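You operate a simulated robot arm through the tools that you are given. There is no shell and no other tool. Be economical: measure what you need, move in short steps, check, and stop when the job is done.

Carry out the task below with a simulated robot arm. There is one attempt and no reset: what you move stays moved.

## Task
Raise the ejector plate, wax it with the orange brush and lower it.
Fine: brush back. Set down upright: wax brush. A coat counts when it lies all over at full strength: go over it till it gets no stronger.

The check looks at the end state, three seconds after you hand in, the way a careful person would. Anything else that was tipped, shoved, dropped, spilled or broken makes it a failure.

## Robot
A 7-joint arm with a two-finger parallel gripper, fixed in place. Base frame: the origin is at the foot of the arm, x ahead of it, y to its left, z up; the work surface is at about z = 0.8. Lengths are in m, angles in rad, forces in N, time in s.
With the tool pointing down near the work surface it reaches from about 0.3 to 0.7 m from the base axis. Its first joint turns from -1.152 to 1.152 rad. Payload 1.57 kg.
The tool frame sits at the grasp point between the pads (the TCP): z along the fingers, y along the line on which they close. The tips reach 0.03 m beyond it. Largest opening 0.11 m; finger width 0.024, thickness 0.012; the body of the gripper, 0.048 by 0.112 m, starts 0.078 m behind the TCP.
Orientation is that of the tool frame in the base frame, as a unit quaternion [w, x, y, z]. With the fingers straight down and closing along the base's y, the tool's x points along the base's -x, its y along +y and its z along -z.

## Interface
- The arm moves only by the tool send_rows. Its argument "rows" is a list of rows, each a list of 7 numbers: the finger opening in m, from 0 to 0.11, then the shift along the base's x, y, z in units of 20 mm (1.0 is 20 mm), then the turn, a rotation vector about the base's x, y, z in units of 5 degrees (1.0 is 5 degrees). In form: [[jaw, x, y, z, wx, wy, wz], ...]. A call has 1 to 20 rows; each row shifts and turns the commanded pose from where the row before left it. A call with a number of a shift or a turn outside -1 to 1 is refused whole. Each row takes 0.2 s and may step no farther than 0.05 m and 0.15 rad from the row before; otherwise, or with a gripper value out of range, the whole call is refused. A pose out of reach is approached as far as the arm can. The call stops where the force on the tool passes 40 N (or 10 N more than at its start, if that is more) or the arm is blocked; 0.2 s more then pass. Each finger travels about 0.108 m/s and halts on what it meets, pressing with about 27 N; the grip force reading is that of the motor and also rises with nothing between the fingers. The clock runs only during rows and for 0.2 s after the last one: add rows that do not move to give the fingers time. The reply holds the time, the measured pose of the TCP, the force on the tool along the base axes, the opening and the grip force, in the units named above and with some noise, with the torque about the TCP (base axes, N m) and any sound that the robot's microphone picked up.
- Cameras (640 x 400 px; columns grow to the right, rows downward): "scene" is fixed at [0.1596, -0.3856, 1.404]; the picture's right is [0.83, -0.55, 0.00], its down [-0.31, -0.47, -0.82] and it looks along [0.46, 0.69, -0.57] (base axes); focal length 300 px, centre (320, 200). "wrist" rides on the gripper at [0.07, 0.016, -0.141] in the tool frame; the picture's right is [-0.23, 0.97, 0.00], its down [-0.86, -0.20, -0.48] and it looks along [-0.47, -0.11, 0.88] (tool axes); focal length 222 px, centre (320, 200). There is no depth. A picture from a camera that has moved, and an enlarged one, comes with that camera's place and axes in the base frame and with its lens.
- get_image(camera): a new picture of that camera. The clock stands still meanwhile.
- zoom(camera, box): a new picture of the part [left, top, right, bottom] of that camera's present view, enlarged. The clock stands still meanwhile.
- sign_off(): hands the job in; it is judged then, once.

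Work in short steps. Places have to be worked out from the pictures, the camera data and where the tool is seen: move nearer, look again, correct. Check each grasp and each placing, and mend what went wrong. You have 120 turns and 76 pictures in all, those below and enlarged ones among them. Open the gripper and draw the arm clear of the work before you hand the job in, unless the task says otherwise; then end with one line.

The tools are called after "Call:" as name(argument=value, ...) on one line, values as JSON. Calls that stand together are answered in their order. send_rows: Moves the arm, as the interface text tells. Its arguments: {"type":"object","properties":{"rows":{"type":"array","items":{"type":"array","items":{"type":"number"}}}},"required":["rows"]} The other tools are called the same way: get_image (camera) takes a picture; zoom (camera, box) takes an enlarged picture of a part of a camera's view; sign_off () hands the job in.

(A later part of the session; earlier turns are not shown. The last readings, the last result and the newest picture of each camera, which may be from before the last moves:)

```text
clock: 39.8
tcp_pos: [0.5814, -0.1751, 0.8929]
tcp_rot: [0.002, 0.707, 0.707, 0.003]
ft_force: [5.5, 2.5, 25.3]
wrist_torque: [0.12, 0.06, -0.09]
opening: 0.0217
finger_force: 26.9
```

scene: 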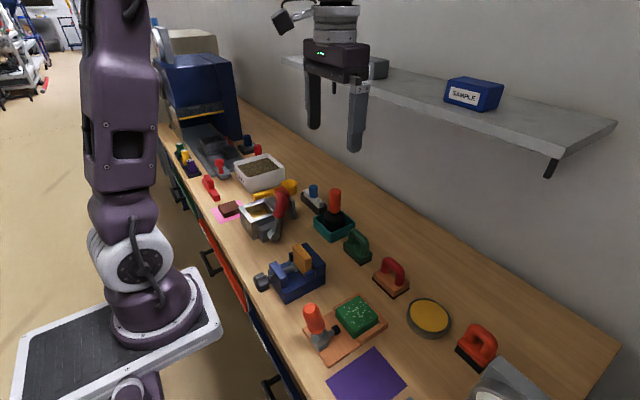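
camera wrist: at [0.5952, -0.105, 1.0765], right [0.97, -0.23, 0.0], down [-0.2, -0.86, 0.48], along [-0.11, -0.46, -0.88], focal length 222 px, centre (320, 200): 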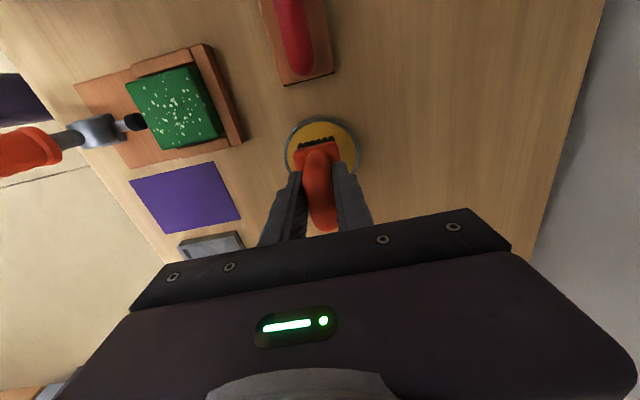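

In contact at 25 N. I'll ease off a little, make small dabbing strokes in the wax, then look.

Call:
send_rows(rows=[[0.0, 0, 0, 0.05, 0, 0, 0], [0.0, 0.15, 0, 0, 0, 0, 0], [0.0, 0, 0.15, 0, 0, 0, 0], [0.0, -0.3, 0, 0, 0, 0, 0], [0.0, 0, -0.3, 0, 0, 0, 0], [0.0, 0.3, 0, 0, 0, 0, 0], [0.0, -0.15, 0.15, 0, 0, 0, 0], [0.0, 0, 0, 0, 0, 0, 0]])

Call:
zoom(camera="scene", box=[360, 210, 520, 360])

```text
clock: 41.6
tcp_pos: [0.5816, -0.1746, 0.8935]
tcp_rot: [0.001, 0.708, 0.707, 0.002]
ft_force: [0.9, -1.7, 3.2]
wrist_torque: [-0.07, 0.05, 0.02]
opening: 0.0213
finger_force: 26.7
```

```text
2.67 times, centred on (440, 285) of scene
camera zoom: at [0.1595, -0.3856, 1.404], right [0.83, -0.55, 0.0], down [-0.31, -0.47, -0.82], along [0.46, 0.69, -0.57], focal length 801 px, centre (0, -27)
```

zoom: 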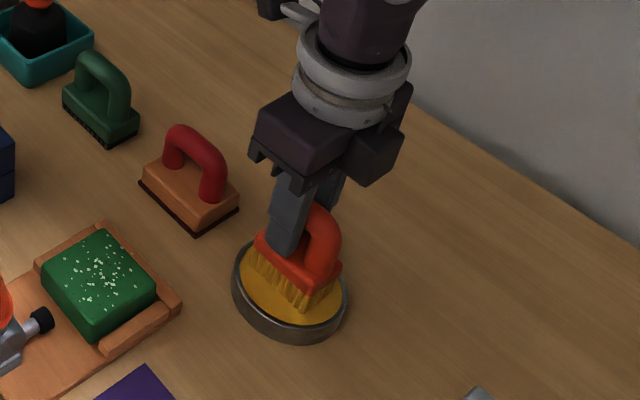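

Bristles turned yellow, so the brush is loaded. I'll lift and carry it over to the plate.

Call:
send_rows(rows=[[0.0, 0, 0, 0.5, 0, 0, 0], [0.0, 0, 0, 1, 0, 0, 0], [0.0, 0, 0, 1, 0, 0, 0], [0.0, 0, 0, 1, 0, 0, 0], [0.0, 0, 0, 1, 0, 0, 0], [0.0, 0, 0, 1, 0, 0, 0], [0.0, 0, 0, 1, 0, 0, 0], [0.0, 0, 0, 1, 0, 0, 0]])

Call:
send_rows(rows=[[0.0, -0.4, 1, 0, 0, 0, 0], [0.0, -0.4, 1, 0, 0, 0, 0], [0.0, -0.4, 1, 0, 0, 0, 0], [0.0, -0.4, 1, 0, 0, 0, 0], [0.0, -0.4, 1, 0, 0, 0, 0], [0.0, -0.4, 1, 0, 0, 0, 0], [0.0, -0.4, 1, 0, 0, 0, 0], [0.0, -0.4, 1, 0, 0, 0, 0], [0.0, -0.4, 1, 0, 0, 0, 0], [0.0, -0.4, 1, 0, 0, 0, 0], [0.0, -0.4, 1, 0, 0, 0, 0], [0.0, -0.4, 1, 0, 0, 0, 0], [0.0, -0.4, 1, 0, 0, 0, 0], [0.0, -0.4, 1, 0, 0, 0, 0], [0.0, -0.4, 1, 0, 0, 0, 0], [0.0, -0.4, 1, 0, 0, 0, 0], [0.0, -0.4, 1, 0, 0, 0, 0], [0.0, -0.4, 1, 0, 0, 0, 0]])

Call:
send_rows(rows=[[0.0, -0.3, 1, 0, 0, 0, 0], [0.0, -0.3, 1, 0, 0, 0, 0], [0.0, -0.3, 1, 0, 0, 0, 0], [0.0, -0.3, 1, 0, 0, 0, 0], [0.0, -0.1, 1, 0, 0, 0, 0], [0.0, 0, 1, 0, 0, 0, 0], [0.0, 0, 1, 0, 0, 0, 0], [0.0, 0, 0, 0, 0, 0, 0]])

Call:
get_image(camera="wrist")

Call:
zoom(camera="scene", box=[200, 130, 360, 250])

```text
clock: 43.4
tcp_pos: [0.5797, -0.1742, 1.0438]
tcp_rot: [0.001, 0.707, 0.708, 0.002]
ft_force: [-0.4, -0.3, -0.2]
wrist_torque: [0.04, 0.0, -0.01]
opening: 0.0216
finger_force: 27.3
```

```text
clock: 47.2
tcp_pos: [0.4375, 0.1856, 1.0433]
tcp_rot: [0.001, 0.707, 0.707, 0.001]
ft_force: [-0.3, 0.3, -1.5]
wrist_torque: [-0.05, 0.01, 0.02]
opening: 0.0212
finger_force: 27.0
```

```text
clock: 49.0
tcp_pos: [0.41, 0.3265, 1.0444]
tcp_rot: [0.0, 0.707, 0.707, 0.002]
ft_force: [0.0, 0.1, -0.9]
wrist_torque: [0.0, 0.02, 0.01]
opening: 0.0216
finger_force: 27.3
```

```text
35 pictures are left
camera wrist: at [0.4255, 0.3951, 1.1856], right [0.97, -0.23, 0.0], down [-0.2, -0.86, 0.48], along [-0.11, -0.46, -0.88], focal length 222 px, centre (320, 200)
```

wrist: 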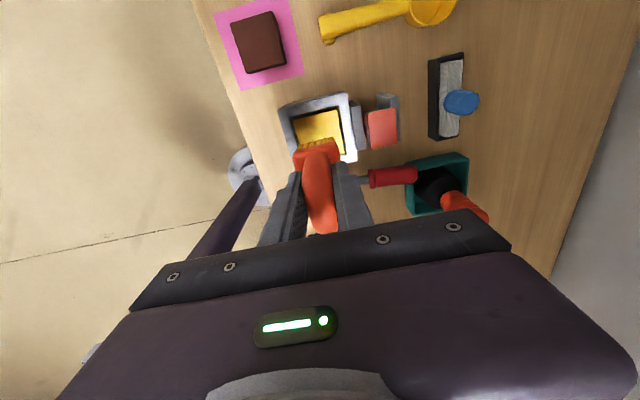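

```text
3.33 times, centred on (280, 190) of scene
camera zoom: at [0.1596, -0.3855, 1.404], right [0.83, -0.55, 0.0], down [-0.31, -0.47, -0.82], along [0.46, 0.69, -0.57], focal length 1002 px, centre (453, 233)
```

zoom: 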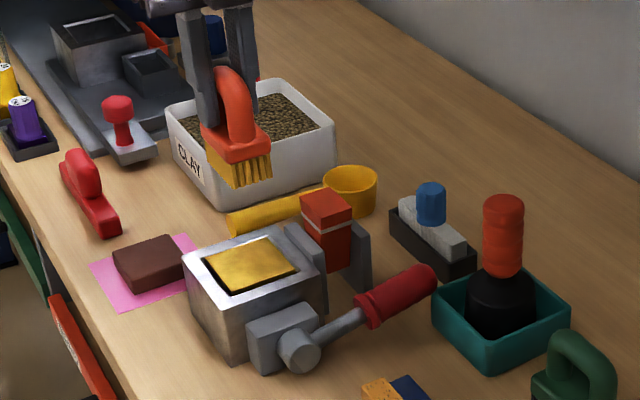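

Combining both cameras, the plate's centre is about (0.412, 0.328) at z ≈ 0.865. I'll centre the brush and lower it towards the plate.

Call:
send_rows(rows=[[0.0, 0.1, 0.2, -0.9, 0, 0, 0], [0.0, 0, 0, -0.9, 0, 0, 0], [0.0, 0, 0, -0.9, 0, 0, 0], [0.0, 0, 0, -0.9, 0, 0, 0], [0.0, 0, 0, -0.5, 0, 0, 0], [0.0, 0, 0, 0, 0, 0, 0]])

Call:
zoom(camera="scene", box=[210, 150, 330, 250])

Call:
zoom(camera="wrist", box=[240, 70, 400, 230])

```text
clock: 50.4
tcp_pos: [0.414, 0.3302, 0.9609]
tcp_rot: [0.0, 0.707, 0.708, 0.002]
ft_force: [-0.3, -0.2, -0.6]
wrist_torque: [-0.01, 0.03, -0.01]
opening: 0.0215
finger_force: 27.1
```

```text
4.00 times, centred on (270, 200) of scene
camera zoom: at [0.1596, -0.3855, 1.404], right [0.83, -0.55, 0.0], down [-0.31, -0.47, -0.82], along [0.46, 0.69, -0.57], focal length 1202 px, centre (520, 200)
```

zoom: 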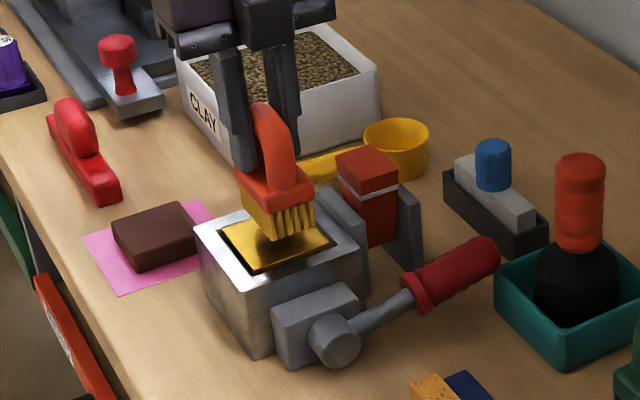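

```text
2.50 times, centred on (320, 150) of wrist
camera zoom: at [0.4286, 0.3991, 1.1026], right [0.97, -0.23, 0.0], down [-0.2, -0.86, 0.48], along [-0.11, -0.46, -0.88], focal length 555 px, centre (320, 325)
```

zoom: 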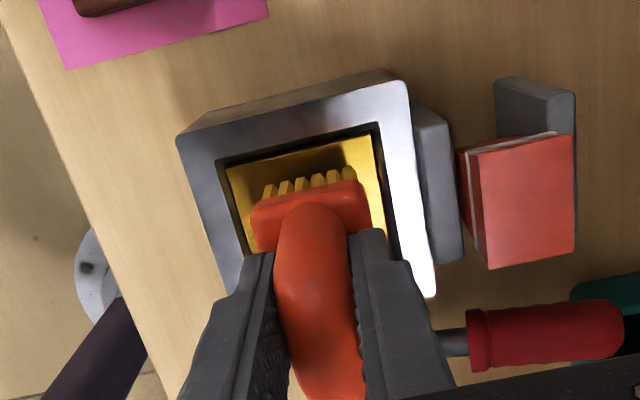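

Brush is well placed. The plate is yawed about -5°, so I match that and lower gently to contact.

Call:
send_rows(rows=[[0.0, 0, 0.1, -0.3, 0, 0, -1], [0.0, 0, 0, -0.3, 0, 0, 0], [0.0, 0, 0, -0.1, 0, 0, 0], [0.0, 0, 0, -0.1, 0, 0, 0], [0.0, 0, 0, 0, 0, 0, 0]])

```text
clock: 51.6
tcp_pos: [0.4126, 0.3302, 0.9447]
tcp_rot: [0.001, 0.738, 0.675, 0.001]
ft_force: [-0.4, 0.6, -1.1]
wrist_torque: [0.05, 0.02, 0.01]
opening: 0.0215
finger_force: 27.0
```

No contact yet, so I continue in 1 mm steps.

Call:
send_rows(rows=[[0.0, 0, 0, -0.06, 0, 0, 0], [0.0, 0, 0, -0.06, 0, 0, 0], [0.0, 0, 0, -0.06, 0, 0, 0], [0.0, 0, 0, 0, 0, 0, 0]])

```text
clock: 52.6
tcp_pos: [0.4141, 0.3315, 0.9421]
tcp_rot: [0.0, 0.737, 0.676, 0.002]
ft_force: [0.1, -0.6, -1.7]
wrist_torque: [0.0, 0.01, 0.03]
opening: 0.0211
finger_force: 27.2
```

Call:
send_rows(rows=[[0.0, 0, 0, -0.06, 0, 0, 0], [0.0, 0, 0, -0.06, 0, 0, 0], [0.0, 0, 0, -0.06, 0, 0, 0], [0.0, 0, 0, 0, 0, 0, 0]])

Call:
zoom(camera="scene", box=[220, 170, 320, 250])

```text
clock: 53.6
tcp_pos: [0.412, 0.3323, 0.9397]
tcp_rot: [0.002, 0.737, 0.675, 0.003]
ft_force: [3.7, -1.0, 15.0]
wrist_torque: [-0.27, -0.01, 0.05]
opening: 0.0214
finger_force: 26.7
```

```text
5.00 times, centred on (270, 210) of scene
camera zoom: at [0.1595, -0.3857, 1.404], right [0.83, -0.55, 0.0], down [-0.31, -0.47, -0.82], along [0.46, 0.69, -0.57], focal length 1503 px, centre (570, 150)
```

zoom: 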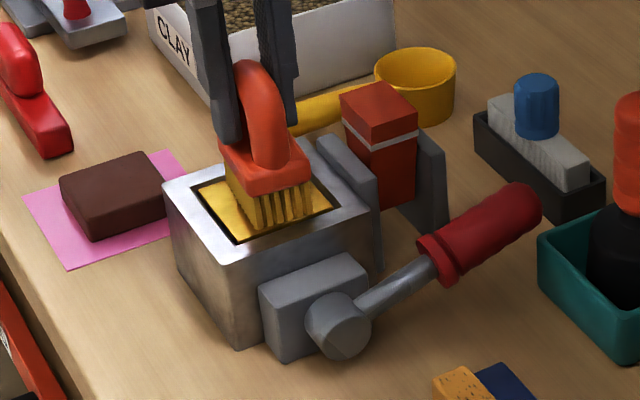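

Contact on the plate at 15 N. I'll ease off slightly and do raster strokes inside the rim.

Call:
send_rows(rows=[[0.0, 0, 0, 0.04, 0, 0, 0], [0.0, 0.25, 0, 0, 0, 0, 0], [0.0, 0.25, 0, 0, 0, 0, 0], [0.0, -0.25, 0, 0, 0, 0, 0], [0.0, -0.25, 0, 0, 0, 0, 0], [0.0, -0.25, 0, 0, 0, 0, 0], [0.0, -0.25, 0, 0, 0, 0, 0], [0.0, 0, 0.2, 0, 0, 0, 0], [0.0, 0, 0.2, 0, 0, 0, 0], [0.0, 0.25, 0, 0, 0, 0, 0], [0.0, 0.25, 0, 0, 0, 0, 0], [0.0, 0.25, 0, 0, 0, 0, 0], [0.0, 0.25, 0, 0, 0, 0, 0], [0.0, 0, -0.2, 0, 0, 0, 0], [0.0, 0, -0.2, 0, 0, 0, 0], [0.0, 0, -0.15, 0, 0, 0, 0], [0.0, -0.25, 0, 0, 0, 0, 0], [0.0, -0.25, 0, 0, 0, 0, 0], [0.0, -0.25, 0, 0, 0, 0, 0], [0.0, -0.25, 0, 0, 0, 0, 0]])

Call:
zoom(camera="scene", box=[220, 170, 320, 250])

Call:
zoom(camera="wrist", box=[240, 70, 400, 230])

```text
clock: 57.8
tcp_pos: [0.4018, 0.3283, 0.9382]
tcp_rot: [0.0, 0.737, 0.676, 0.002]
ft_force: [2.1, 1.0, 4.2]
wrist_torque: [-0.18, -0.14, 0.07]
opening: 0.0214
finger_force: 26.8
```

```text
5.00 times, centred on (270, 210) of scene
camera zoom: at [0.1596, -0.3856, 1.404], right [0.83, -0.55, 0.0], down [-0.31, -0.47, -0.82], along [0.46, 0.69, -0.57], focal length 1503 px, centre (570, 150)
```

zoom: 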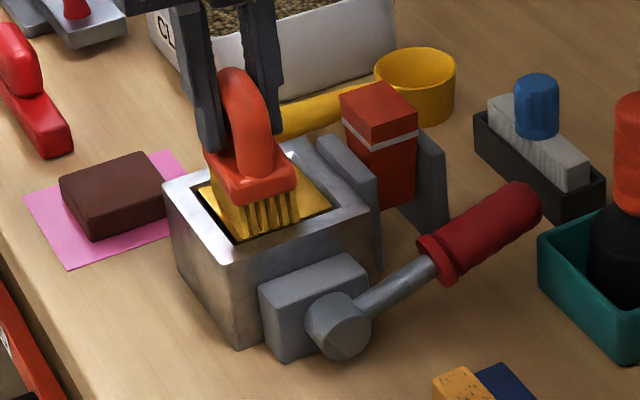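

```text
2.50 times, centred on (320, 150) of wrist
camera zoom: at [0.4232, 0.3966, 1.0808], right [0.95, -0.31, 0.0], down [-0.27, -0.84, 0.48], along [-0.15, -0.45, -0.88], focal length 555 px, centre (320, 325)
```

zoom: 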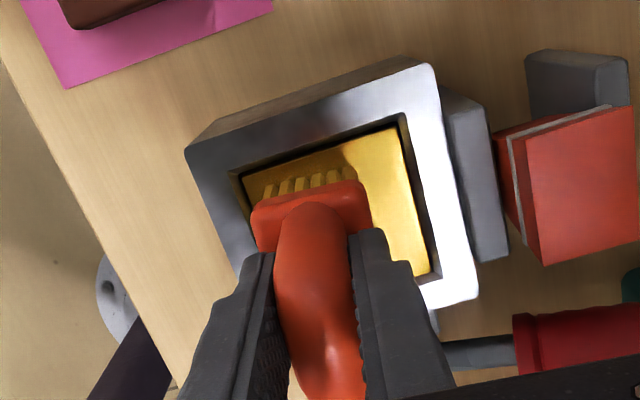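

Refined estimate: plate spans x 0.376–0.439, y 0.294–0.357, almost axis-aligned. I'll turn back about 3.5° and do a full raster over it, watching the force.

Call:
send_rows(rows=[[0.0, -0.15, -0.15, 0, 0, 0, 0.7], [0.0, -0.15, -0.15, 0, 0, 0, 0], [0.0, 0.3, 0, 0, 0, 0, 0], [0.0, 0.3, 0, 0, 0, 0, 0], [0.0, 0.3, 0, 0, 0, 0, 0], [0.0, 0.3, 0, 0, 0, 0, 0], [0.0, 0, 0.25, 0, 0, 0, 0], [0.0, -0.3, 0, 0, 0, 0, 0], [0.0, -0.3, 0, 0, 0, 0, 0], [0.0, -0.3, 0, 0, 0, 0, 0], [0.0, -0.3, 0, 0, 0, 0, 0], [0.0, 0, 0.25, 0, 0, 0, 0], [0.0, 0, 0.2, 0, 0, 0, 0], [0.0, 0.3, 0, 0, 0, 0, 0], [0.0, 0.3, 0, 0, 0, 0, 0], [0.0, 0.3, 0, 0, 0, 0, 0], [0.0, 0.3, 0, 0, 0, 0, 0], [0.0, 0, 0, 0, 0, 0, 0]])

Call:
zoom(camera="scene", box=[220, 170, 320, 250])

```text
clock: 61.6
tcp_pos: [0.4205, 0.3355, 0.9397]
tcp_rot: [0.001, 0.716, 0.698, 0.001]
ft_force: [-0.2, -0.8, -0.7]
wrist_torque: [-0.02, 0.0, -0.01]
opening: 0.0213
finger_force: 27.3
```

```text
5.00 times, centred on (270, 210) of scene
camera zoom: at [0.1596, -0.3855, 1.404], right [0.83, -0.55, 0.0], down [-0.31, -0.47, -0.82], along [0.46, 0.69, -0.57], focal length 1503 px, centre (570, 150)
```

zoom: 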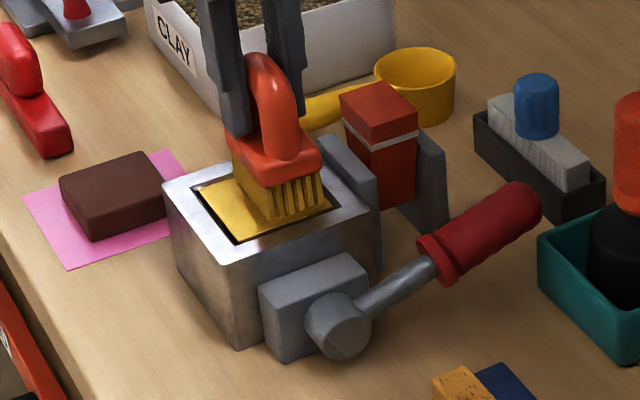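

Force has dropped to zero, so I press down again a little before going over it once more.

Call:
send_rows(rows=[[0.0, 0, 0, -0.05, 0, 0, 0], [0.0, 0, 0, -0.03, 0, 0, 0], [0.0, 0, 0, 0, 0, 0, 0]])

```text
clock: 62.4
tcp_pos: [0.4213, 0.336, 0.9389]
tcp_rot: [0.0, 0.715, 0.699, 0.004]
ft_force: [-2.6, 0.1, 14.6]
wrist_torque: [0.23, 0.24, 0.08]
opening: 0.0216
finger_force: 27.1
```

Call:
send_rows(rows=[[0.0, -0.3, 0, 0, 0, 0, 0], [0.0, -0.3, 0, 0, 0, 0, 0], [0.0, -0.3, 0, 0, 0, 0, 0], [0.0, -0.35, 0, 0, 0, 0, 0], [0.0, 0, -0.25, 0, 0, 0, 0], [0.0, 0.3, 0, 0, 0, 0, 0], [0.0, 0.3, 0, 0, 0, 0, 0], [0.0, 0.3, 0, 0, 0, 0, 0], [0.0, 0.35, 0, 0, 0, 0, 0], [0.0, 0, -0.25, 0, 0, 0, 0], [0.0, 0, -0.2, 0, 0, 0, 0], [0.0, -0.3, 0, 0, 0, 0, 0], [0.0, -0.3, 0, 0, 0, 0, 0], [0.0, -0.3, 0, 0, 0, 0, 0], [0.0, -0.35, 0, 0, 0, 0, 0], [0.0, 0, 0, 0, 0, 0, 0]])

Call:
zoom(camera="scene", box=[220, 170, 320, 250])

```text
clock: 65.8
tcp_pos: [0.3954, 0.3223, 0.9381]
tcp_rot: [-0.001, 0.716, 0.698, 0.001]
ft_force: [2.3, -1.2, 6.6]
wrist_torque: [-0.26, 0.01, 0.1]
opening: 0.0216
finger_force: 27.3
```

```text
5.00 times, centred on (270, 210) of scene
camera zoom: at [0.1595, -0.3856, 1.404], right [0.83, -0.55, 0.0], down [-0.31, -0.47, -0.82], along [0.46, 0.69, -0.57], focal length 1503 px, centre (570, 150)
```

zoom: 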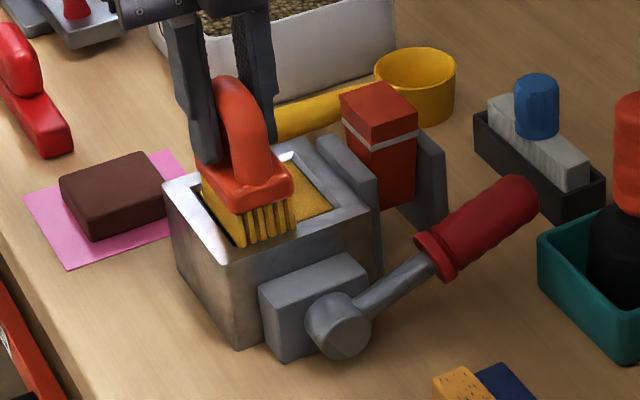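

The pressure has pushed the plate down slightly and the lever rose, so I'll need a lighter touch. I lift off to inspect the coat.

Call:
send_rows(rows=[[0.0, 0, 0, 0.5, 0, 0, 0], [0.0, 0, 0, 1, 0, 0, 0], [0.0, 0, 0, 1, 0, 0, 0], [0.0, 0, 1, 1, 0, 0, 0], [0.0, 0, 1, 1, 0, 0, 0], [0.0, 0, 1, 0, 0, 0, 0], [0.0, 0, 0, 0, 0, 0, 0]])

Call:
zoom(camera="scene", box=[220, 170, 320, 250])

Call:
zoom(camera="wrist", box=[240, 70, 400, 230])

```text
clock: 67.4
tcp_pos: [0.3949, 0.3823, 1.0274]
tcp_rot: [0.001, 0.716, 0.698, 0.001]
ft_force: [-0.2, -0.1, -1.0]
wrist_torque: [0.03, -0.01, 0.01]
opening: 0.0212
finger_force: 27.0
```

```text
5.00 times, centred on (270, 210) of scene
camera zoom: at [0.1596, -0.3855, 1.404], right [0.83, -0.55, 0.0], down [-0.31, -0.47, -0.82], along [0.46, 0.69, -0.57], focal length 1503 px, centre (570, 150)
```

zoom: 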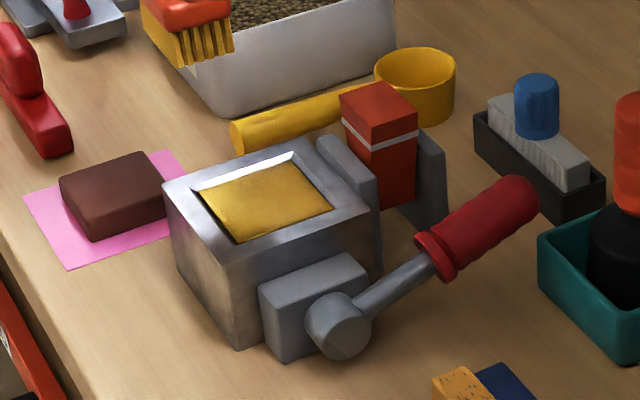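

```text
2.50 times, centred on (320, 150) of wrist
camera zoom: at [0.4122, 0.4515, 1.1696], right [0.97, -0.25, 0.0], down [-0.22, -0.85, 0.48], along [-0.12, -0.46, -0.88], focal length 555 px, centre (320, 325)
```

zoom: 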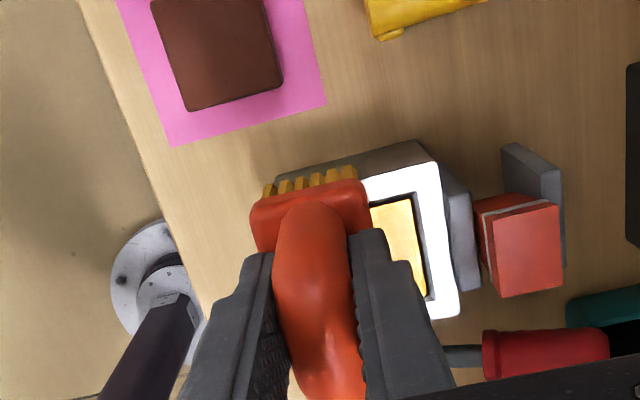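

Stroke marks show, and I want a tight zoom on the coat before deciding.

Call:
zoom(camera="scene", box=[250, 194, 298, 224])

```text
13.33 times, centred on (274, 209) of scene
camera zoom: at [0.1596, -0.3855, 1.404], right [0.83, -0.55, 0.0], down [-0.31, -0.47, -0.82], along [0.46, 0.69, -0.57], focal length 4007 px, centre (933, 80)
```

zoom: 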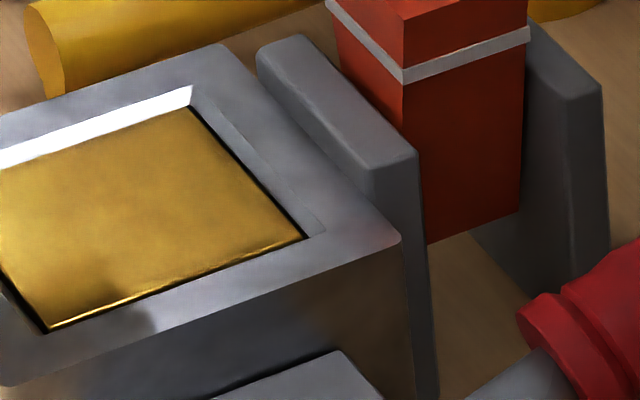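

The coat shows, but a shiny uncoated strip remains along the -y edge. The plate sits about 3 mm recessed, so I'll go back to the centre and descend lightly.

Call:
send_rows(rows=[[0.0, 0.2, -0.9, 0, 0, 0, 0], [0.0, 0.2, -0.9, 0, 0, 0, 0], [0.0, 0.25, -0.9, 0, 0, 0, 0], [0.0, 0, 0, -0.9, 0, 0, 0], [0.0, 0, 0, -0.9, 0, 0, 0], [0.0, 0, 0, -0.9, 0, 0, 0], [0.0, 0, 0, -0.9, 0, 0, 0], [0.0, 0, 0, -0.5, 0, 0, 0], [0.0, 0, 0, -0.1, 0, 0, 0], [0.0, 0, 0, -0.1, 0, 0, 0], [0.0, 0, 0, 0, 0, 0, 0]])

```text
clock: 69.8
tcp_pos: [0.4087, 0.3275, 0.9415]
tcp_rot: [0.001, 0.717, 0.697, 0.002]
ft_force: [-0.7, 0.8, -1.4]
wrist_torque: [0.0, 0.0, 0.0]
opening: 0.0217
finger_force: 27.0
```

Call:
send_rows(rows=[[0.0, 0, 0, -0.05, 0, 0, 0], [0.0, 0, 0, -0.05, 0, 0, 0], [0.0, 0, 0, -0.05, 0, 0, 0], [0.0, 0, 0, 0, 0, 0, 0]])

```text
clock: 70.8
tcp_pos: [0.4072, 0.3271, 0.9395]
tcp_rot: [0.001, 0.715, 0.699, 0.001]
ft_force: [0.2, -0.4, -1.1]
wrist_torque: [0.02, 0.01, 0.0]
opening: 0.0215
finger_force: 27.0
```

Call:
send_rows(rows=[[0.0, 0, 0, -0.05, 0, 0, 0], [0.0, 0, 0, -0.05, 0, 0, 0], [0.0, 0, 0, 0, 0, 0, 0]])

```text
clock: 71.6
tcp_pos: [0.4078, 0.3275, 0.9371]
tcp_rot: [0.001, 0.716, 0.698, 0.003]
ft_force: [-3.0, -1.4, 14.9]
wrist_torque: [-0.61, -0.07, -0.11]
opening: 0.0212
finger_force: 27.1
```

Torque readings show the bristles riding on the rims because the plate has sunk 2–3 mm. I'll set the brush back at its place, re-raise the plate fully, then brush with less force. First I lift and travel.

Call:
send_rows(rows=[[0.0, 0, 0, 0.5, 0, 0, 0.3], [0.0, 0, 0, 1, 0, 0, 0], [0.0, 0, 0, 1, 0, 0, 0], [0.0, 0, 0, 1, 0, 0, 0], [0.0, 0, 0, 1, 0, 0, 0], [0.0, 0, 0, 1, 0, 0, 0], [0.0, 0.3, -1, 0, 0, 0, 0], [0.0, 0.3, -1, 0, 0, 0, 0], [0.0, 0.3, -1, 0, 0, 0, 0], [0.0, 0.3, -1, 0, 0, 0, 0], [0.0, 0.3, -1, 0, 0, 0, 0], [0.0, 0.3, -1, 0, 0, 0, 0], [0.0, 0.3, -1, 0, 0, 0, 0], [0.0, 0.3, -1, 0, 0, 0, 0], [0.0, 0.3, -1, 0, 0, 0, 0], [0.0, 0.3, -1, 0, 0, 0, 0], [0.0, 0.3, -1, 0, 0, 0, 0], [0.0, 0.3, -1, 0, 0, 0, 0], [0.0, 0.3, -1, 0, 0, 0, 0], [0.0, 0.3, -1, 0, 0, 0, 0]])

Call:
send_rows(rows=[[0.0, 0.3, -1, 0, 0, 0, 0], [0.0, 0.3, -1, 0, 0, 0, 0], [0.0, 0.3, -1, 0, 0, 0, 0], [0.0, 0.3, -1, 0, 0, 0, 0], [0.0, 0.3, -1, 0, 0, 0, 0], [0.0, 0.3, -1, 0, 0, 0, 0], [0.0, 0.3, -1, 0, 0, 0, 0], [0.0, 0.3, -1, 0, 0, 0, 0], [0.0, 0.3, -1, 0, 0, 0, 0], [0.0, 0.3, -1, 0, 0, 0, 0], [0.0, 0.3, -1, 0, 0, 0, 0], [0.0, 0.3, -1, 0, 0, 0, 0], [0.0, 0.3, -1, 0, 0, 0, 0], [0.0, 0.3, -1, 0, 0, 0, 0], [0.0, 0.3, -1, 0, 0, 0, 0], [0.0, 0.3, -1, 0, 0, 0, 0], [0.0, 0, 0, 0, 0, 0, 0]])

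```text
clock: 75.8
tcp_pos: [0.4907, 0.0465, 1.0461]
tcp_rot: [0.001, 0.707, 0.707, 0.001]
ft_force: [-0.3, 0.1, -1.8]
wrist_torque: [0.03, 0.01, 0.02]
opening: 0.0216
finger_force: 27.3
```

```text
clock: 79.4
tcp_pos: [0.5878, -0.273, 1.0483]
tcp_rot: [0.001, 0.707, 0.707, 0.002]
ft_force: [-0.5, 0.3, -0.9]
wrist_torque: [0.05, -0.01, 0.0]
opening: 0.0216
finger_force: 26.9
```

I'm now above its home spot and lowering to just above the table.

Call:
send_rows(rows=[[0.0, 0.2, -0.5, -0.9, 0, 0, 0], [0.0, 0, 0, -0.9, 0, 0, 0], [0.0, 0, 0, -0.9, 0, 0, 0], [0.0, 0, 0, -0.9, 0, 0, 0], [0.0, 0, 0, -0.9, 0, 0, 0], [0.0, 0, 0, -0.9, 0, 0, 0], [0.0, 0, 0, -0.9, 0, 0, 0], [0.0, 0, 0, -0.9, 0, 0, 0], [0.0, 0, 0, -0.8, 0, 0, 0], [0.0, 0, 0, -0.2, 0, 0, 0], [0.0, 0, 0, -0.1, 0, 0, 0], [0.0, 0, 0, -0.05, 0, 0, 0], [0.0, 0, 0, 0, 0, 0, 0]])

```text
clock: 82.2
tcp_pos: [0.5926, -0.2816, 0.8789]
tcp_rot: [0.001, 0.707, 0.707, 0.002]
ft_force: [-0.6, -0.1, -1.8]
wrist_torque: [0.03, -0.01, -0.02]
opening: 0.0214
finger_force: 26.7
```

Call:
send_rows(rows=[[0.0, 0, 0, -0.05, 0, 0, 0], [0.0, 0, 0, -0.05, 0, 0, 0], [0.0, 0, 0, 0, 0, 0, 0]])

```text
clock: 83.0
tcp_pos: [0.5913, -0.282, 0.877]
tcp_rot: [0.002, 0.707, 0.707, 0.002]
ft_force: [0.5, 0.0, -0.8]
wrist_torque: [-0.01, -0.01, -0.01]
opening: 0.0215
finger_force: 26.6
```

Call:
send_rows(rows=[[0.0, 0, 0, -0.04, 0, 0, 0], [0.0, 0, 0, -0.04, 0, 0, 0], [0.0, 0, 0, -0.04, 0, 0, 0], [0.0, 0, 0, 0, 0, 0, 0]])

```text
clock: 84.0
tcp_pos: [0.5914, -0.2815, 0.8749]
tcp_rot: [0.0, 0.707, 0.707, 0.002]
ft_force: [-0.2, 1.2, -1.9]
wrist_torque: [0.02, 0.02, 0.0]
opening: 0.0215
finger_force: 26.6
```

Call:
send_rows(rows=[[0.0, 0, 0, -0.04, 0, 0, 0], [0.0, 0, 0, -0.04, 0, 0, 0], [0.0, 0, 0, -0.04, 0, 0, 0], [0.0, 0, 0, 0, 0, 0, 0]])

Call:
zoom(camera="scene", box=[430, 290, 530, 380])

```text
clock: 85.0
tcp_pos: [0.5919, -0.2815, 0.8726]
tcp_rot: [0.001, 0.707, 0.707, 0.002]
ft_force: [0.2, -0.3, -1.2]
wrist_torque: [-0.02, -0.01, 0.04]
opening: 0.0217
finger_force: 27.1
```

```text
4.44 times, centred on (480, 335) of scene
camera zoom: at [0.1596, -0.3856, 1.404], right [0.83, -0.55, 0.0], down [-0.31, -0.47, -0.82], along [0.46, 0.69, -0.57], focal length 1336 px, centre (-391, -400)
```

zoom: 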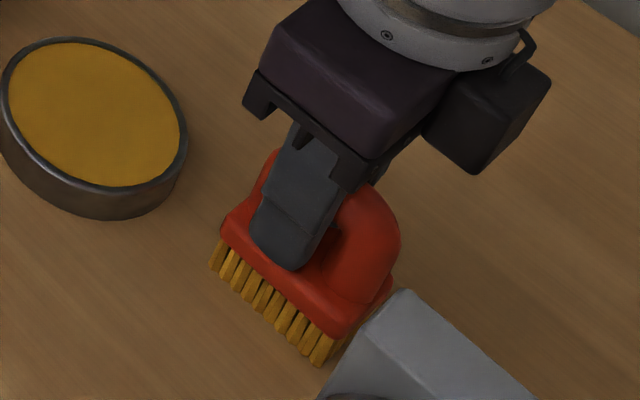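

Bristle outline now matches its original pixels, so it's at the table. One more small step, then I release.

Call:
send_rows(rows=[[0.0, 0, 0, -0.05, 0, 0, 0], [0.0, 0, 0, -0.05, 0, 0, 0], [0.0, 0, 0, 0, 0, 0, 0]])

```text
clock: 85.8
tcp_pos: [0.5931, -0.2822, 0.8718]
tcp_rot: [0.001, 0.707, 0.707, 0.002]
ft_force: [-3.3, 1.0, 13.7]
wrist_torque: [0.51, 0.29, 0.06]
opening: 0.0218
finger_force: 26.9
```

Contact. I release and rise.

Call:
send_rows(rows=[[0.0, 0, 0, 0.03, 0, 0, 0], [0.03, 0, 0, 0, 0, 0, 0], [0.05, 0, 0, 0, 0, 0, 0], [0.06, 0, 0, 0, 0, 0, 0], [0.06, 0, 0, 0.5, 0, 0, 0], [0.06, 0, 0, 1, 0, 0, 0], [0.06, 0, 0, 1, 0, 0, 0], [0.06, 0, 0, 1, 0, 0, 0], [0.06, 0, 0, 1, 0, 0, 0], [0.06, 0, 0, 1, 0, 0, 0], [0.06, 0, 0, 1, 0, 0, 0], [0.06, 0, 0, 1, 0, 0, 0]])

Call:
zoom(camera="scene", box=[400, 250, 560, 400])

```text
clock: 88.4
tcp_pos: [0.5928, -0.2818, 1.0223]
tcp_rot: [0.0, 0.707, 0.707, 0.002]
ft_force: [0.5, -0.5, -0.2]
wrist_torque: [-0.01, 0.01, 0.01]
opening: 0.06
finger_force: 0.0
```

```text
2.67 times, centred on (480, 325) of scene
camera zoom: at [0.1595, -0.3856, 1.404], right [0.83, -0.55, 0.0], down [-0.31, -0.47, -0.82], along [0.46, 0.69, -0.57], focal length 801 px, centre (-107, -133)
```

zoom: 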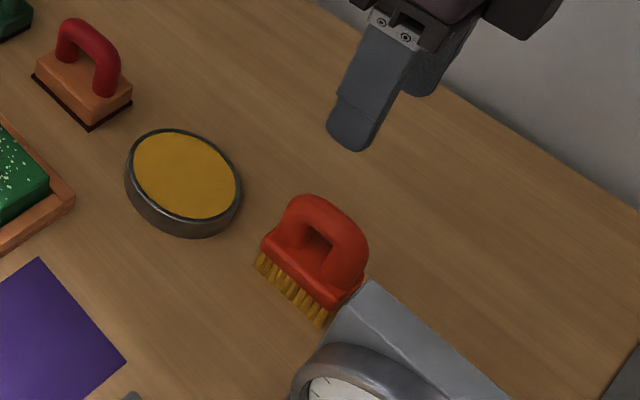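

Brush stands upright. Next I go back to the lever to press it down to its stop again, with fingers closed.

Call:
send_rows(rows=[[0.0, -0.18, 1, 0, 0, 0, 0], [0.0, -0.18, 1, 0, 0, 0, 0], [0.0, -0.18, 1, 0, 0, 0, 0], [0.0, -0.18, 1, 0, 0, 0, 0], [0.0, -0.18, 1, 0, 0, 0, 0], [0.0, -0.18, 1, 0, 0, 0, 0], [0.0, -0.18, 1, 0, 0, 0, 0], [0.0, -0.18, 1, 0, 0, 0, 0], [0.0, -0.18, 1, 0, 0, 0, 0], [0.0, -0.18, 1, 0, 0, 0, 0], [0.0, -0.18, 1, 0, 0, 0, 0], [0.0, -0.18, 1, 0, 0, 0, 0], [0.0, -0.18, 1, 0, 0, 0, 0], [0.0, -0.18, 1, 0, 0, 0, 0], [0.0, -0.18, 1, 0, 0, 0, 0], [0.0, -0.18, 1, 0, 0, 0, 0], [0.0, -0.18, 1, 0, 0, 0, 0], [0.0, -0.18, 1, 0, 0, 0, 0], [0.0, -0.18, 1, 0, 0, 0, 0], [0.0, -0.18, 1, 0, 0, 0, 0]])

Call:
send_rows(rows=[[0.0, -0.18, 1, 0, 0, 0, 0], [0.0, -0.18, 1, 0, 0, 0, 0], [0.0, -0.18, 1, 0, 0, 0, 0], [0.0, -0.18, 1, 0, 0, 0, 0], [0.0, -0.18, 1, 0, 0, 0, 0], [0.0, -0.1, 0.75, 0, 0, 0, 0], [0.0, 0, 0, -0.9, 0, 0, 0], [0.0, 0, 0, -0.9, 0, 0, 0], [0.0, 0, 0, -0.9, 0, 0, 0], [0.0, 0, 0, -0.9, 0, 0, 0], [0.0, 0, 0, -0.9, 0, 0, 0], [0.0, 0, 0, -0.3, 0, 0, 0]])

Call:
zoom(camera="scene", box=[220, 170, 340, 250])

Call:
zoom(camera="wrist", box=[140, 0, 340, 140])

```text
clock: 92.6
tcp_pos: [0.5207, 0.1179, 1.0195]
tcp_rot: [0.0, 0.707, 0.707, 0.002]
ft_force: [-0.3, 0.0, 0.3]
wrist_torque: [0.03, -0.01, 0.01]
opening: 0.0
finger_force: 21.5
```

```text
clock: 95.2
tcp_pos: [0.5007, 0.2328, 0.9251]
tcp_rot: [0.001, 0.707, 0.707, 0.002]
ft_force: [0.6, 0.3, -0.2]
wrist_torque: [0.01, 0.0, 0.02]
opening: 0.0002
finger_force: 21.6
```

```text
5.00 times, centred on (280, 210) of scene
camera zoom: at [0.1596, -0.3856, 1.404], right [0.83, -0.55, 0.0], down [-0.31, -0.47, -0.82], along [0.46, 0.69, -0.57], focal length 1503 px, centre (520, 150)
```

zoom: 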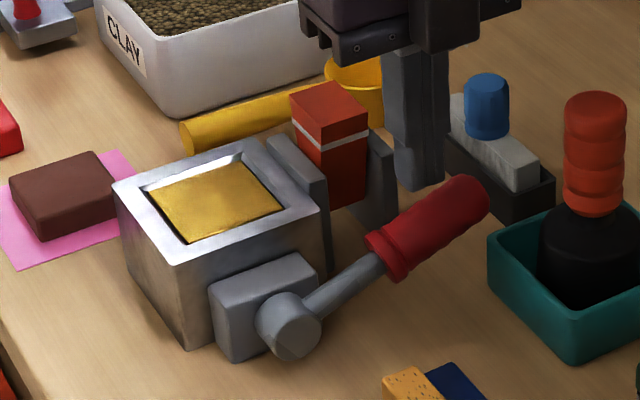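

```text
2.86 times, centred on (240, 70) of wrist
camera zoom: at [0.5157, 0.302, 1.0677], right [0.97, -0.23, 0.0], down [-0.2, -0.86, 0.48], along [-0.11, -0.46, -0.88], focal length 635 px, centre (549, 571)
```

zoom: 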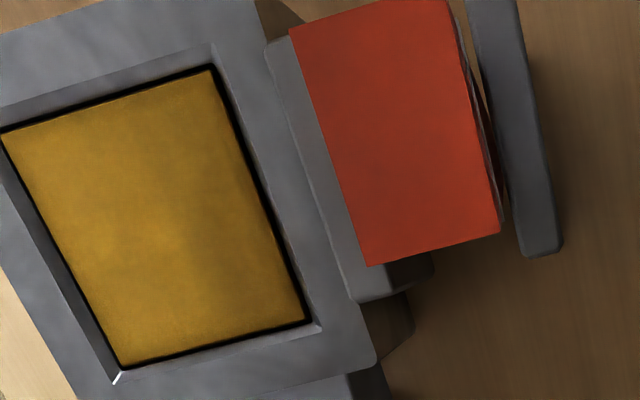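

The coat is largely even. I'll press the lever to its stop again.

Call:
send_rows(rows=[[0.0, 0, 0, -0.5, 0, 0, 0], [0.0, 0, 0, -0.4, 0, 0, 0], [0.0, 0, 0, -0.25, 0, 0, 0], [0.0, 0, 0, -0.25, 0, 0, 0], [0.0, 0, 0, -0.15, 0, 0, 0], [0.0, 0, 0, 0, 0, 0, 0]])

Call:
zoom(camera="wrist", box=[140, 0, 340, 140])

```text
clock: 96.6
tcp_pos: [0.5002, 0.2327, 0.8956]
tcp_rot: [0.001, 0.707, 0.707, 0.002]
ft_force: [2.3, 0.1, 5.9]
wrist_torque: [0.0, -0.1, 0.02]
opening: 0.0001
finger_force: 21.0
```

```text
2.86 times, centred on (240, 70) of wrist
camera zoom: at [0.5155, 0.3025, 1.0369], right [0.97, -0.23, 0.0], down [-0.2, -0.86, 0.48], along [-0.1, -0.46, -0.88], focal length 635 px, centre (549, 571)
```

zoom: 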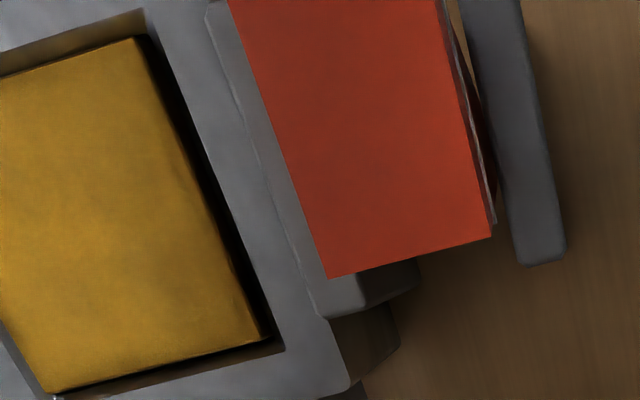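

Plate is up again. I go back to fetch the brush.

Call:
send_rows(rows=[[0.0, 0, 0, 0.8, 0, 0, 0], [0.0, 0, 0, 1, 0, 0, 0], [0.0, 0, 0, 1, 0, 0, 0], [0.0, 0, 0, 1, 0, 0, 0], [0.0, 0, 0, 1, 0, 0, 0], [0.0, 0, 0, 1, 0, 0, 0], [0.0, 0, 0, 1, 0, 0, 0], [0.0, 0.18, -1, 0, 0, 0, 0], [0.0, 0.18, -1, 0, 0, 0, 0], [0.0, 0.18, -1, 0, 0, 0, 0], [0.0, 0.18, -1, 0, 0, 0, 0], [0.0, 0.18, -1, 0, 0, 0, 0], [0.0, 0.18, -1, 0, 0, 0, 0], [0.0, 0.18, -1, 0, 0, 0, 0], [0.0, 0.18, -1, 0, 0, 0, 0], [0.0, 0.18, -1, 0, 0, 0, 0], [0.0, 0.18, -1, 0, 0, 0, 0], [0.0, 0.18, -1, 0, 0, 0, 0], [0.0, 0.18, -1, 0, 0, 0, 0]])

Call:
send_rows(rows=[[0.06, 0.18, -1, 0, 0, 0, 0], [0.06, 0.18, -1, 0, 0, 0, 0], [0.06, 0.18, -1, 0, 0, 0, 0], [0.06, 0.18, -1, 0, 0, 0, 0], [0.06, 0.18, -1, 0, 0, 0, 0], [0.06, 0.18, -1, 0, 0, 0, 0], [0.06, 0.18, -1, 0, 0, 0, 0], [0.06, 0.18, -1, 0, 0, 0, 0], [0.06, 0.18, -1, 0, 0, 0, 0], [0.06, 0.18, -1, 0, 0, 0, 0], [0.06, 0.18, -1, 0, 0, 0, 0], [0.06, 0.18, -1, 0, 0, 0, 0], [0.06, 0.18, -1, 0, 0, 0, 0], [0.06, 0, -0.75, 0, 0, 0, 0], [0.06, 0, 0, 0, 0, 0, 0]])

Call:
zoom(camera="scene", box=[220, 170, 320, 250])

```text
clock: 100.6
tcp_pos: [0.5431, -0.006, 1.0316]
tcp_rot: [0.001, 0.706, 0.708, 0.001]
ft_force: [-0.5, 0.2, -0.1]
wrist_torque: [0.0, 0.01, 0.01]
opening: 0.0
finger_force: 21.5
```

```text
clock: 103.8
tcp_pos: [0.5913, -0.282, 1.0291]
tcp_rot: [0.0, 0.707, 0.707, 0.002]
ft_force: [0.8, 0.1, 0.6]
wrist_torque: [0.01, 0.0, 0.0]
opening: 0.06
finger_force: 0.1
```

```text
5.00 times, centred on (270, 210) of scene
camera zoom: at [0.1595, -0.3856, 1.404], right [0.83, -0.55, 0.0], down [-0.31, -0.47, -0.82], along [0.46, 0.69, -0.57], focal length 1503 px, centre (570, 150)
```

zoom: 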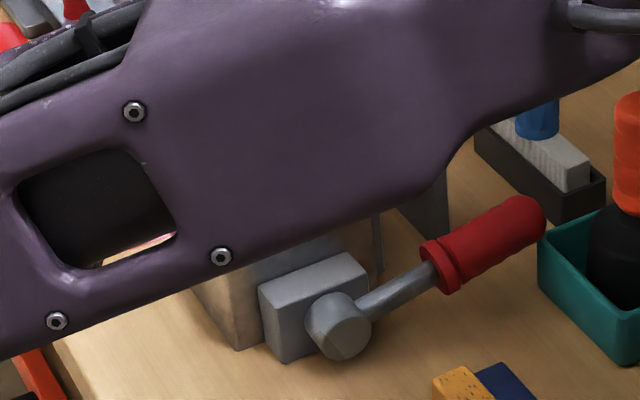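

I descend onto the handle and grip.

Call:
send_rows(rows=[[0.06, 0.05, 0, -1, 0, 0, 0], [0.06, 0, 0, -1, 0, 0, 0], [0.06, 0, 0, -1, 0, 0, 0], [0.06, 0, 0, -1, 0, 0, 0], [0.06, 0, 0, -1, 0, 0, 0], [0.06, 0, 0, -1, 0, 0, 0], [0.06, 0, 0, -1, 0, 0, 0], [0.06, 0, 0, -0.85, 0, 0, 0], [0.0, 0, 0, 0, 0, 0, 0], [0.0, 0, 0, 0, 0, 0, 0], [0.0, 0, 0, 0, 0, 0, 0], [0.0, 0, 0, 0, 0, 0, 0]])

Call:
send_rows(rows=[[0.0, 0, 0, 0.5, 0, 0, 0], [0.0, -0.1, 0.9, 0.9, 0, 0, 0], [0.0, -0.1, 0.9, 0.9, 0, 0, 0], [0.0, -0.1, 0.9, 0.8, 0, 0, 0], [0.0, -0.1, 0.9, 0, 0, 0, 0], [0.0, -0.1, 0.9, 0, 0, 0, 0], [0.0, -0.1, 0.75, 0, 0, 0, 0], [0.0, 0, 0, -0.9, 0, 0, 0], [0.0, 0, 0, 0, 0, 0, 0]])

Call:
zoom(camera="scene", box=[360, 210, 520, 360])

```text
clock: 106.4
tcp_pos: [0.5911, -0.2827, 0.8737]
tcp_rot: [0.001, 0.708, 0.707, 0.001]
ft_force: [0.2, 0.2, 0.3]
wrist_torque: [0.02, 0.01, 0.0]
opening: 0.0215
finger_force: 27.2
```

```text
clock: 108.4
tcp_pos: [0.5797, -0.1768, 0.9172]
tcp_rot: [0.001, 0.707, 0.707, 0.001]
ft_force: [-0.9, 0.5, -1.5]
wrist_torque: [0.02, 0.03, 0.02]
opening: 0.0216
finger_force: 27.3
```

```text
2.67 times, centred on (440, 285) of scene
camera zoom: at [0.1596, -0.3856, 1.404], right [0.83, -0.55, 0.0], down [-0.31, -0.47, -0.82], along [0.46, 0.69, -0.57], focal length 801 px, centre (0, -27)
```

zoom: 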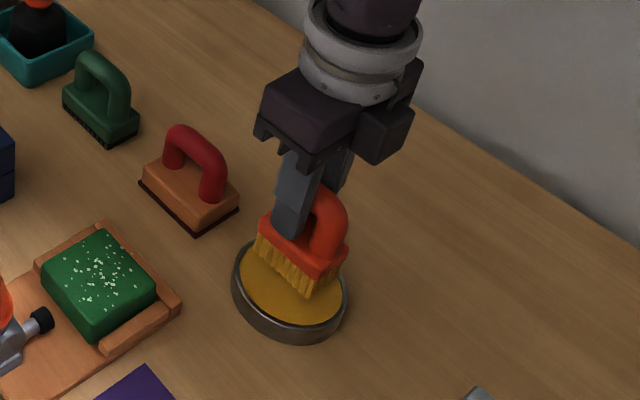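

Brush is in place over the tin. I lower to the wax for a reload.

Call:
send_rows(rows=[[0.0, 0, 0, -0.7, 0, 0, 0], [0.0, 0, 0, -0.6, 0, 0, 0], [0.0, 0, 0, -0.08, 0, 0, 0], [0.0, 0, 0, 0, 0, 0, 0]])

Call:
send_rows(rows=[[0.0, 0, 0, -0.04, 0, 0, 0], [0.0, 0, 0, -0.04, 0, 0, 0], [0.0, 0, 0, 0, 0, 0, 0]])

```text
clock: 109.4
tcp_pos: [0.5806, -0.1783, 0.89]
tcp_rot: [0.003, 0.707, 0.707, 0.002]
ft_force: [2.0, -0.5, 25.8]
wrist_torque: [0.14, 0.15, -0.01]
opening: 0.0215
finger_force: 27.5
```

```text
clock: 110.0
tcp_pos: [0.5807, -0.1778, 0.8907]
tcp_rot: [0.002, 0.706, 0.708, 0.003]
ft_force: [-1.5, -0.1, 6.8]
wrist_torque: [0.2, 0.25, 0.01]
opening: 0.0216
finger_force: 27.2
stopped in row 2: the force on the tool passed its limit at 42 N (the readings are from after the stop); the commanded pose is now the measured one
```

In contact with the wax. I do a small swirl, then lift.

Call:
send_rows(rows=[[0.0, 0.15, 0, 0, 0, 0, 0], [0.0, -0.15, 0.1, 0, 0, 0, 0], [0.0, -0.15, -0.1, 0, 0, 0, 0], [0.0, 0.15, 0, 0, 0, 0, 0], [0.0, 0, 0, 0.5, 0, 0, 0], [0.0, 0, 0, 1, 0, 0, 0], [0.0, 0, 0, 1, 0, 0, 0], [0.0, 0, 0, 1, 0, 0, 0], [0.0, 0, 0, 1, 0, 0, 0], [0.0, 0, 0, 1, 0, 0, 0], [0.0, 0, 0, 1, 0, 0, 0], [0.0, 0, 0, 1, 0, 0, 0]])

Call:
send_rows(rows=[[0.0, -0.4, 1, 0, 0, 0, 0], [0.0, -0.4, 1, 0, 0, 0, 0], [0.0, -0.4, 1, 0, 0, 0, 0], [0.0, -0.4, 1, 0, 0, 0, 0], [0.0, -0.4, 1, 0, 0, 0, 0], [0.0, -0.4, 1, 0, 0, 0, 0], [0.0, -0.4, 1, 0, 0, 0, 0], [0.0, -0.4, 1, 0, 0, 0, 0], [0.0, -0.4, 1, 0, 0, 0, 0], [0.0, -0.4, 1, 0, 0, 0, 0], [0.0, -0.4, 1, 0, 0, 0, 0], [0.0, -0.4, 1, 0, 0, 0, 0], [0.0, -0.4, 1, 0, 0, 0, 0], [0.0, -0.4, 1, 0, 0, 0, 0], [0.0, -0.4, 1, 0, 0, 0, 0], [0.0, -0.4, 1, 0, 0, 0, 0], [0.0, -0.4, 1, 0, 0, 0, 0], [0.0, -0.4, 1, 0, 0, 0, 0]])

Call:
send_rows(rows=[[0.0, -0.3, 1, 0, 0, 0, -0.3], [0.0, -0.3, 1, 0, 0, 0, 0], [0.0, -0.3, 1, 0, 0, 0, 0], [0.0, -0.3, 1, 0, 0, 0, 0], [0.0, -0.15, 1, 0, 0, 0, 0], [0.0, -0.1, 1, 0, 0, 0, 0], [0.0, 0, 1, 0, 0, 0, 0], [0.0, 0, 0.25, -0.9, 0, 0, 0], [0.0, 0, 0, -0.9, 0, 0, 0], [0.0, 0, 0, -0.9, 0, 0, 0], [0.0, 0, 0, -0.9, 0, 0, 0], [0.0, 0, 0, 0, 0, 0, 0]])

Call:
zoom(camera="scene", box=[220, 170, 320, 250])

```text
clock: 112.6
tcp_pos: [0.5802, -0.1781, 1.0409]
tcp_rot: [0.002, 0.706, 0.708, 0.002]
ft_force: [-0.1, 0.4, -1.5]
wrist_torque: [-0.01, 0.03, -0.02]
opening: 0.0213
finger_force: 27.3
```

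```text
clock: 116.4
tcp_pos: [0.4361, 0.1819, 1.0405]
tcp_rot: [0.002, 0.707, 0.707, 0.003]
ft_force: [-0.3, 0.0, -1.9]
wrist_torque: [-0.01, -0.02, 0.01]
opening: 0.0215
finger_force: 26.7
```

```text
clock: 119.0
tcp_pos: [0.4071, 0.3278, 0.9684]
tcp_rot: [0.003, 0.716, 0.698, 0.003]
ft_force: [-0.7, -0.9, -0.8]
wrist_torque: [0.02, -0.02, 0.02]
opening: 0.0215
finger_force: 27.1
```

```text
5.00 times, centred on (270, 210) of scene
camera zoom: at [0.1596, -0.3855, 1.404], right [0.83, -0.55, 0.0], down [-0.31, -0.47, -0.82], along [0.46, 0.69, -0.57], focal length 1503 px, centre (570, 150)
```

zoom: 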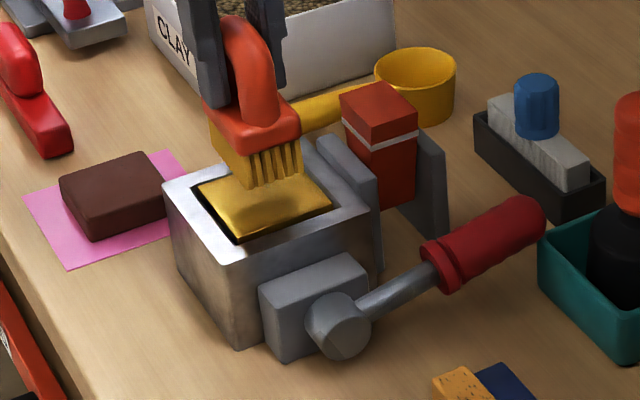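

Plate is up and slightly proud of the rim. I descend gently to find light contact.

Call:
send_rows(rows=[[0.0, 0, 0, -0.7, 0, 0, 0], [0.0, 0, 0, -0.5, 0, 0, 0], [0.0, 0, 0, -0.1, 0, 0, 0], [0.0, 0, 0, 0, 0, 0, 0]])

Call:
send_rows(rows=[[0.0, 0, 0, -0.04, 0, 0, 0], [0.0, 0, 0, -0.04, 0, 0, 0], [0.0, 0, 0, 0, 0, 0, 0]])

```text
clock: 120.0
tcp_pos: [0.4081, 0.3272, 0.9427]
tcp_rot: [0.002, 0.716, 0.698, 0.002]
ft_force: [0.8, 0.5, -1.5]
wrist_torque: [0.01, 0.01, -0.03]
opening: 0.0216
finger_force: 26.7
```

```text
clock: 120.8
tcp_pos: [0.4098, 0.3266, 0.9395]
tcp_rot: [0.003, 0.715, 0.699, 0.002]
ft_force: [0.8, 0.3, -0.6]
wrist_torque: [0.0, 0.02, 0.01]
opening: 0.0212
finger_force: 26.3
```

Call:
send_rows(rows=[[0.0, 0, 0, -0.04, 0, 0, 0], [0.0, 0, 0, -0.04, 0, 0, 0], [0.0, 0, 0, 0, 0, 0, 0]])

```text
clock: 121.6
tcp_pos: [0.4084, 0.3267, 0.9382]
tcp_rot: [0.003, 0.716, 0.698, 0.003]
ft_force: [1.2, 0.1, -1.4]
wrist_torque: [0.0, 0.04, -0.01]
opening: 0.0211
finger_force: 26.6
```

Call:
send_rows(rows=[[0.0, 0, 0, -0.04, 0, 0, 0], [0.0, 0, 0, -0.03, 0, 0, 0], [0.0, 0, 0, 0, 0, 0, 0]])

```text
clock: 122.4
tcp_pos: [0.4084, 0.3279, 0.9378]
tcp_rot: [0.002, 0.716, 0.698, 0.004]
ft_force: [-2.7, 1.1, 7.4]
wrist_torque: [-0.05, 0.39, 0.0]
opening: 0.0216
finger_force: 27.1
```

Light contact at 7 N. I raster over the full plate including its edges.

Call:
send_rows(rows=[[0.0, -0.25, -0.17, 0, 0, 0, 0], [0.0, -0.25, -0.17, 0, 0, 0, 0], [0.0, -0.25, -0.16, 0, 0, 0, 0], [0.0, 0.3, 0, 0, 0, 0, 0], [0.0, 0.3, 0, 0, 0, 0, 0], [0.0, 0.3, 0, 0, 0, 0, 0], [0.0, 0.3, 0, 0, 0, 0, 0], [0.0, 0.35, 0, 0, 0, 0, 0], [0.0, 0, 0.25, 0, 0, 0, 0], [0.0, 0, 0.25, 0, 0, 0, 0], [0.0, -0.3, 0, 0, 0, 0, 0], [0.0, -0.3, 0, 0, 0, 0, 0], [0.0, -0.3, 0, 0, 0, 0, 0], [0.0, -0.3, 0, 0, 0, 0, 0], [0.0, -0.35, 0, 0, 0, 0, 0], [0.0, 0, 0, 0, 0, 0, 0]])

```text
clock: 125.8
tcp_pos: [0.3915, 0.3272, 0.9355]
tcp_rot: [0.002, 0.716, 0.698, 0.002]
ft_force: [-0.5, -0.4, -0.3]
wrist_torque: [0.0, -0.03, 0.01]
opening: 0.022
finger_force: 27.4
```

Call:
zoom(camera="scene", box=[220, 170, 320, 250])

```text
5.00 times, centred on (270, 210) of scene
camera zoom: at [0.1596, -0.3855, 1.404], right [0.83, -0.55, 0.0], down [-0.31, -0.47, -0.82], along [0.46, 0.69, -0.57], focal length 1503 px, centre (570, 150)
```

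zoom: 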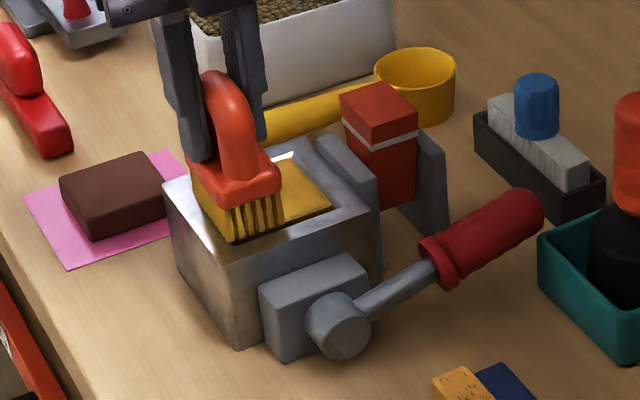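

The plate sank about 1 mm and is roughly flush. I follow it down slightly and do the remaining lines.

Call:
send_rows(rows=[[0.0, 0, 0, -0.04, 0, 0, 0], [0.0, 0, 0, 0, 0, 0, 0]])

```text
clock: 126.4
tcp_pos: [0.3921, 0.3272, 0.9365]
tcp_rot: [0.003, 0.716, 0.698, 0.002]
ft_force: [0.0, 0.4, 0.0]
wrist_torque: [-0.02, 0.07, 0.02]
opening: 0.0217
finger_force: 26.6
```

Call:
send_rows(rows=[[0.0, 0, 0, -0.03, 0, 0, 0], [0.0, 0, 0, 0, 0, 0, 0]])

```text
clock: 127.0
tcp_pos: [0.3927, 0.3256, 0.9366]
tcp_rot: [0.002, 0.716, 0.698, 0.003]
ft_force: [-4.0, 0.6, 11.4]
wrist_torque: [-0.08, 0.41, -0.02]
opening: 0.0215
finger_force: 27.0
```

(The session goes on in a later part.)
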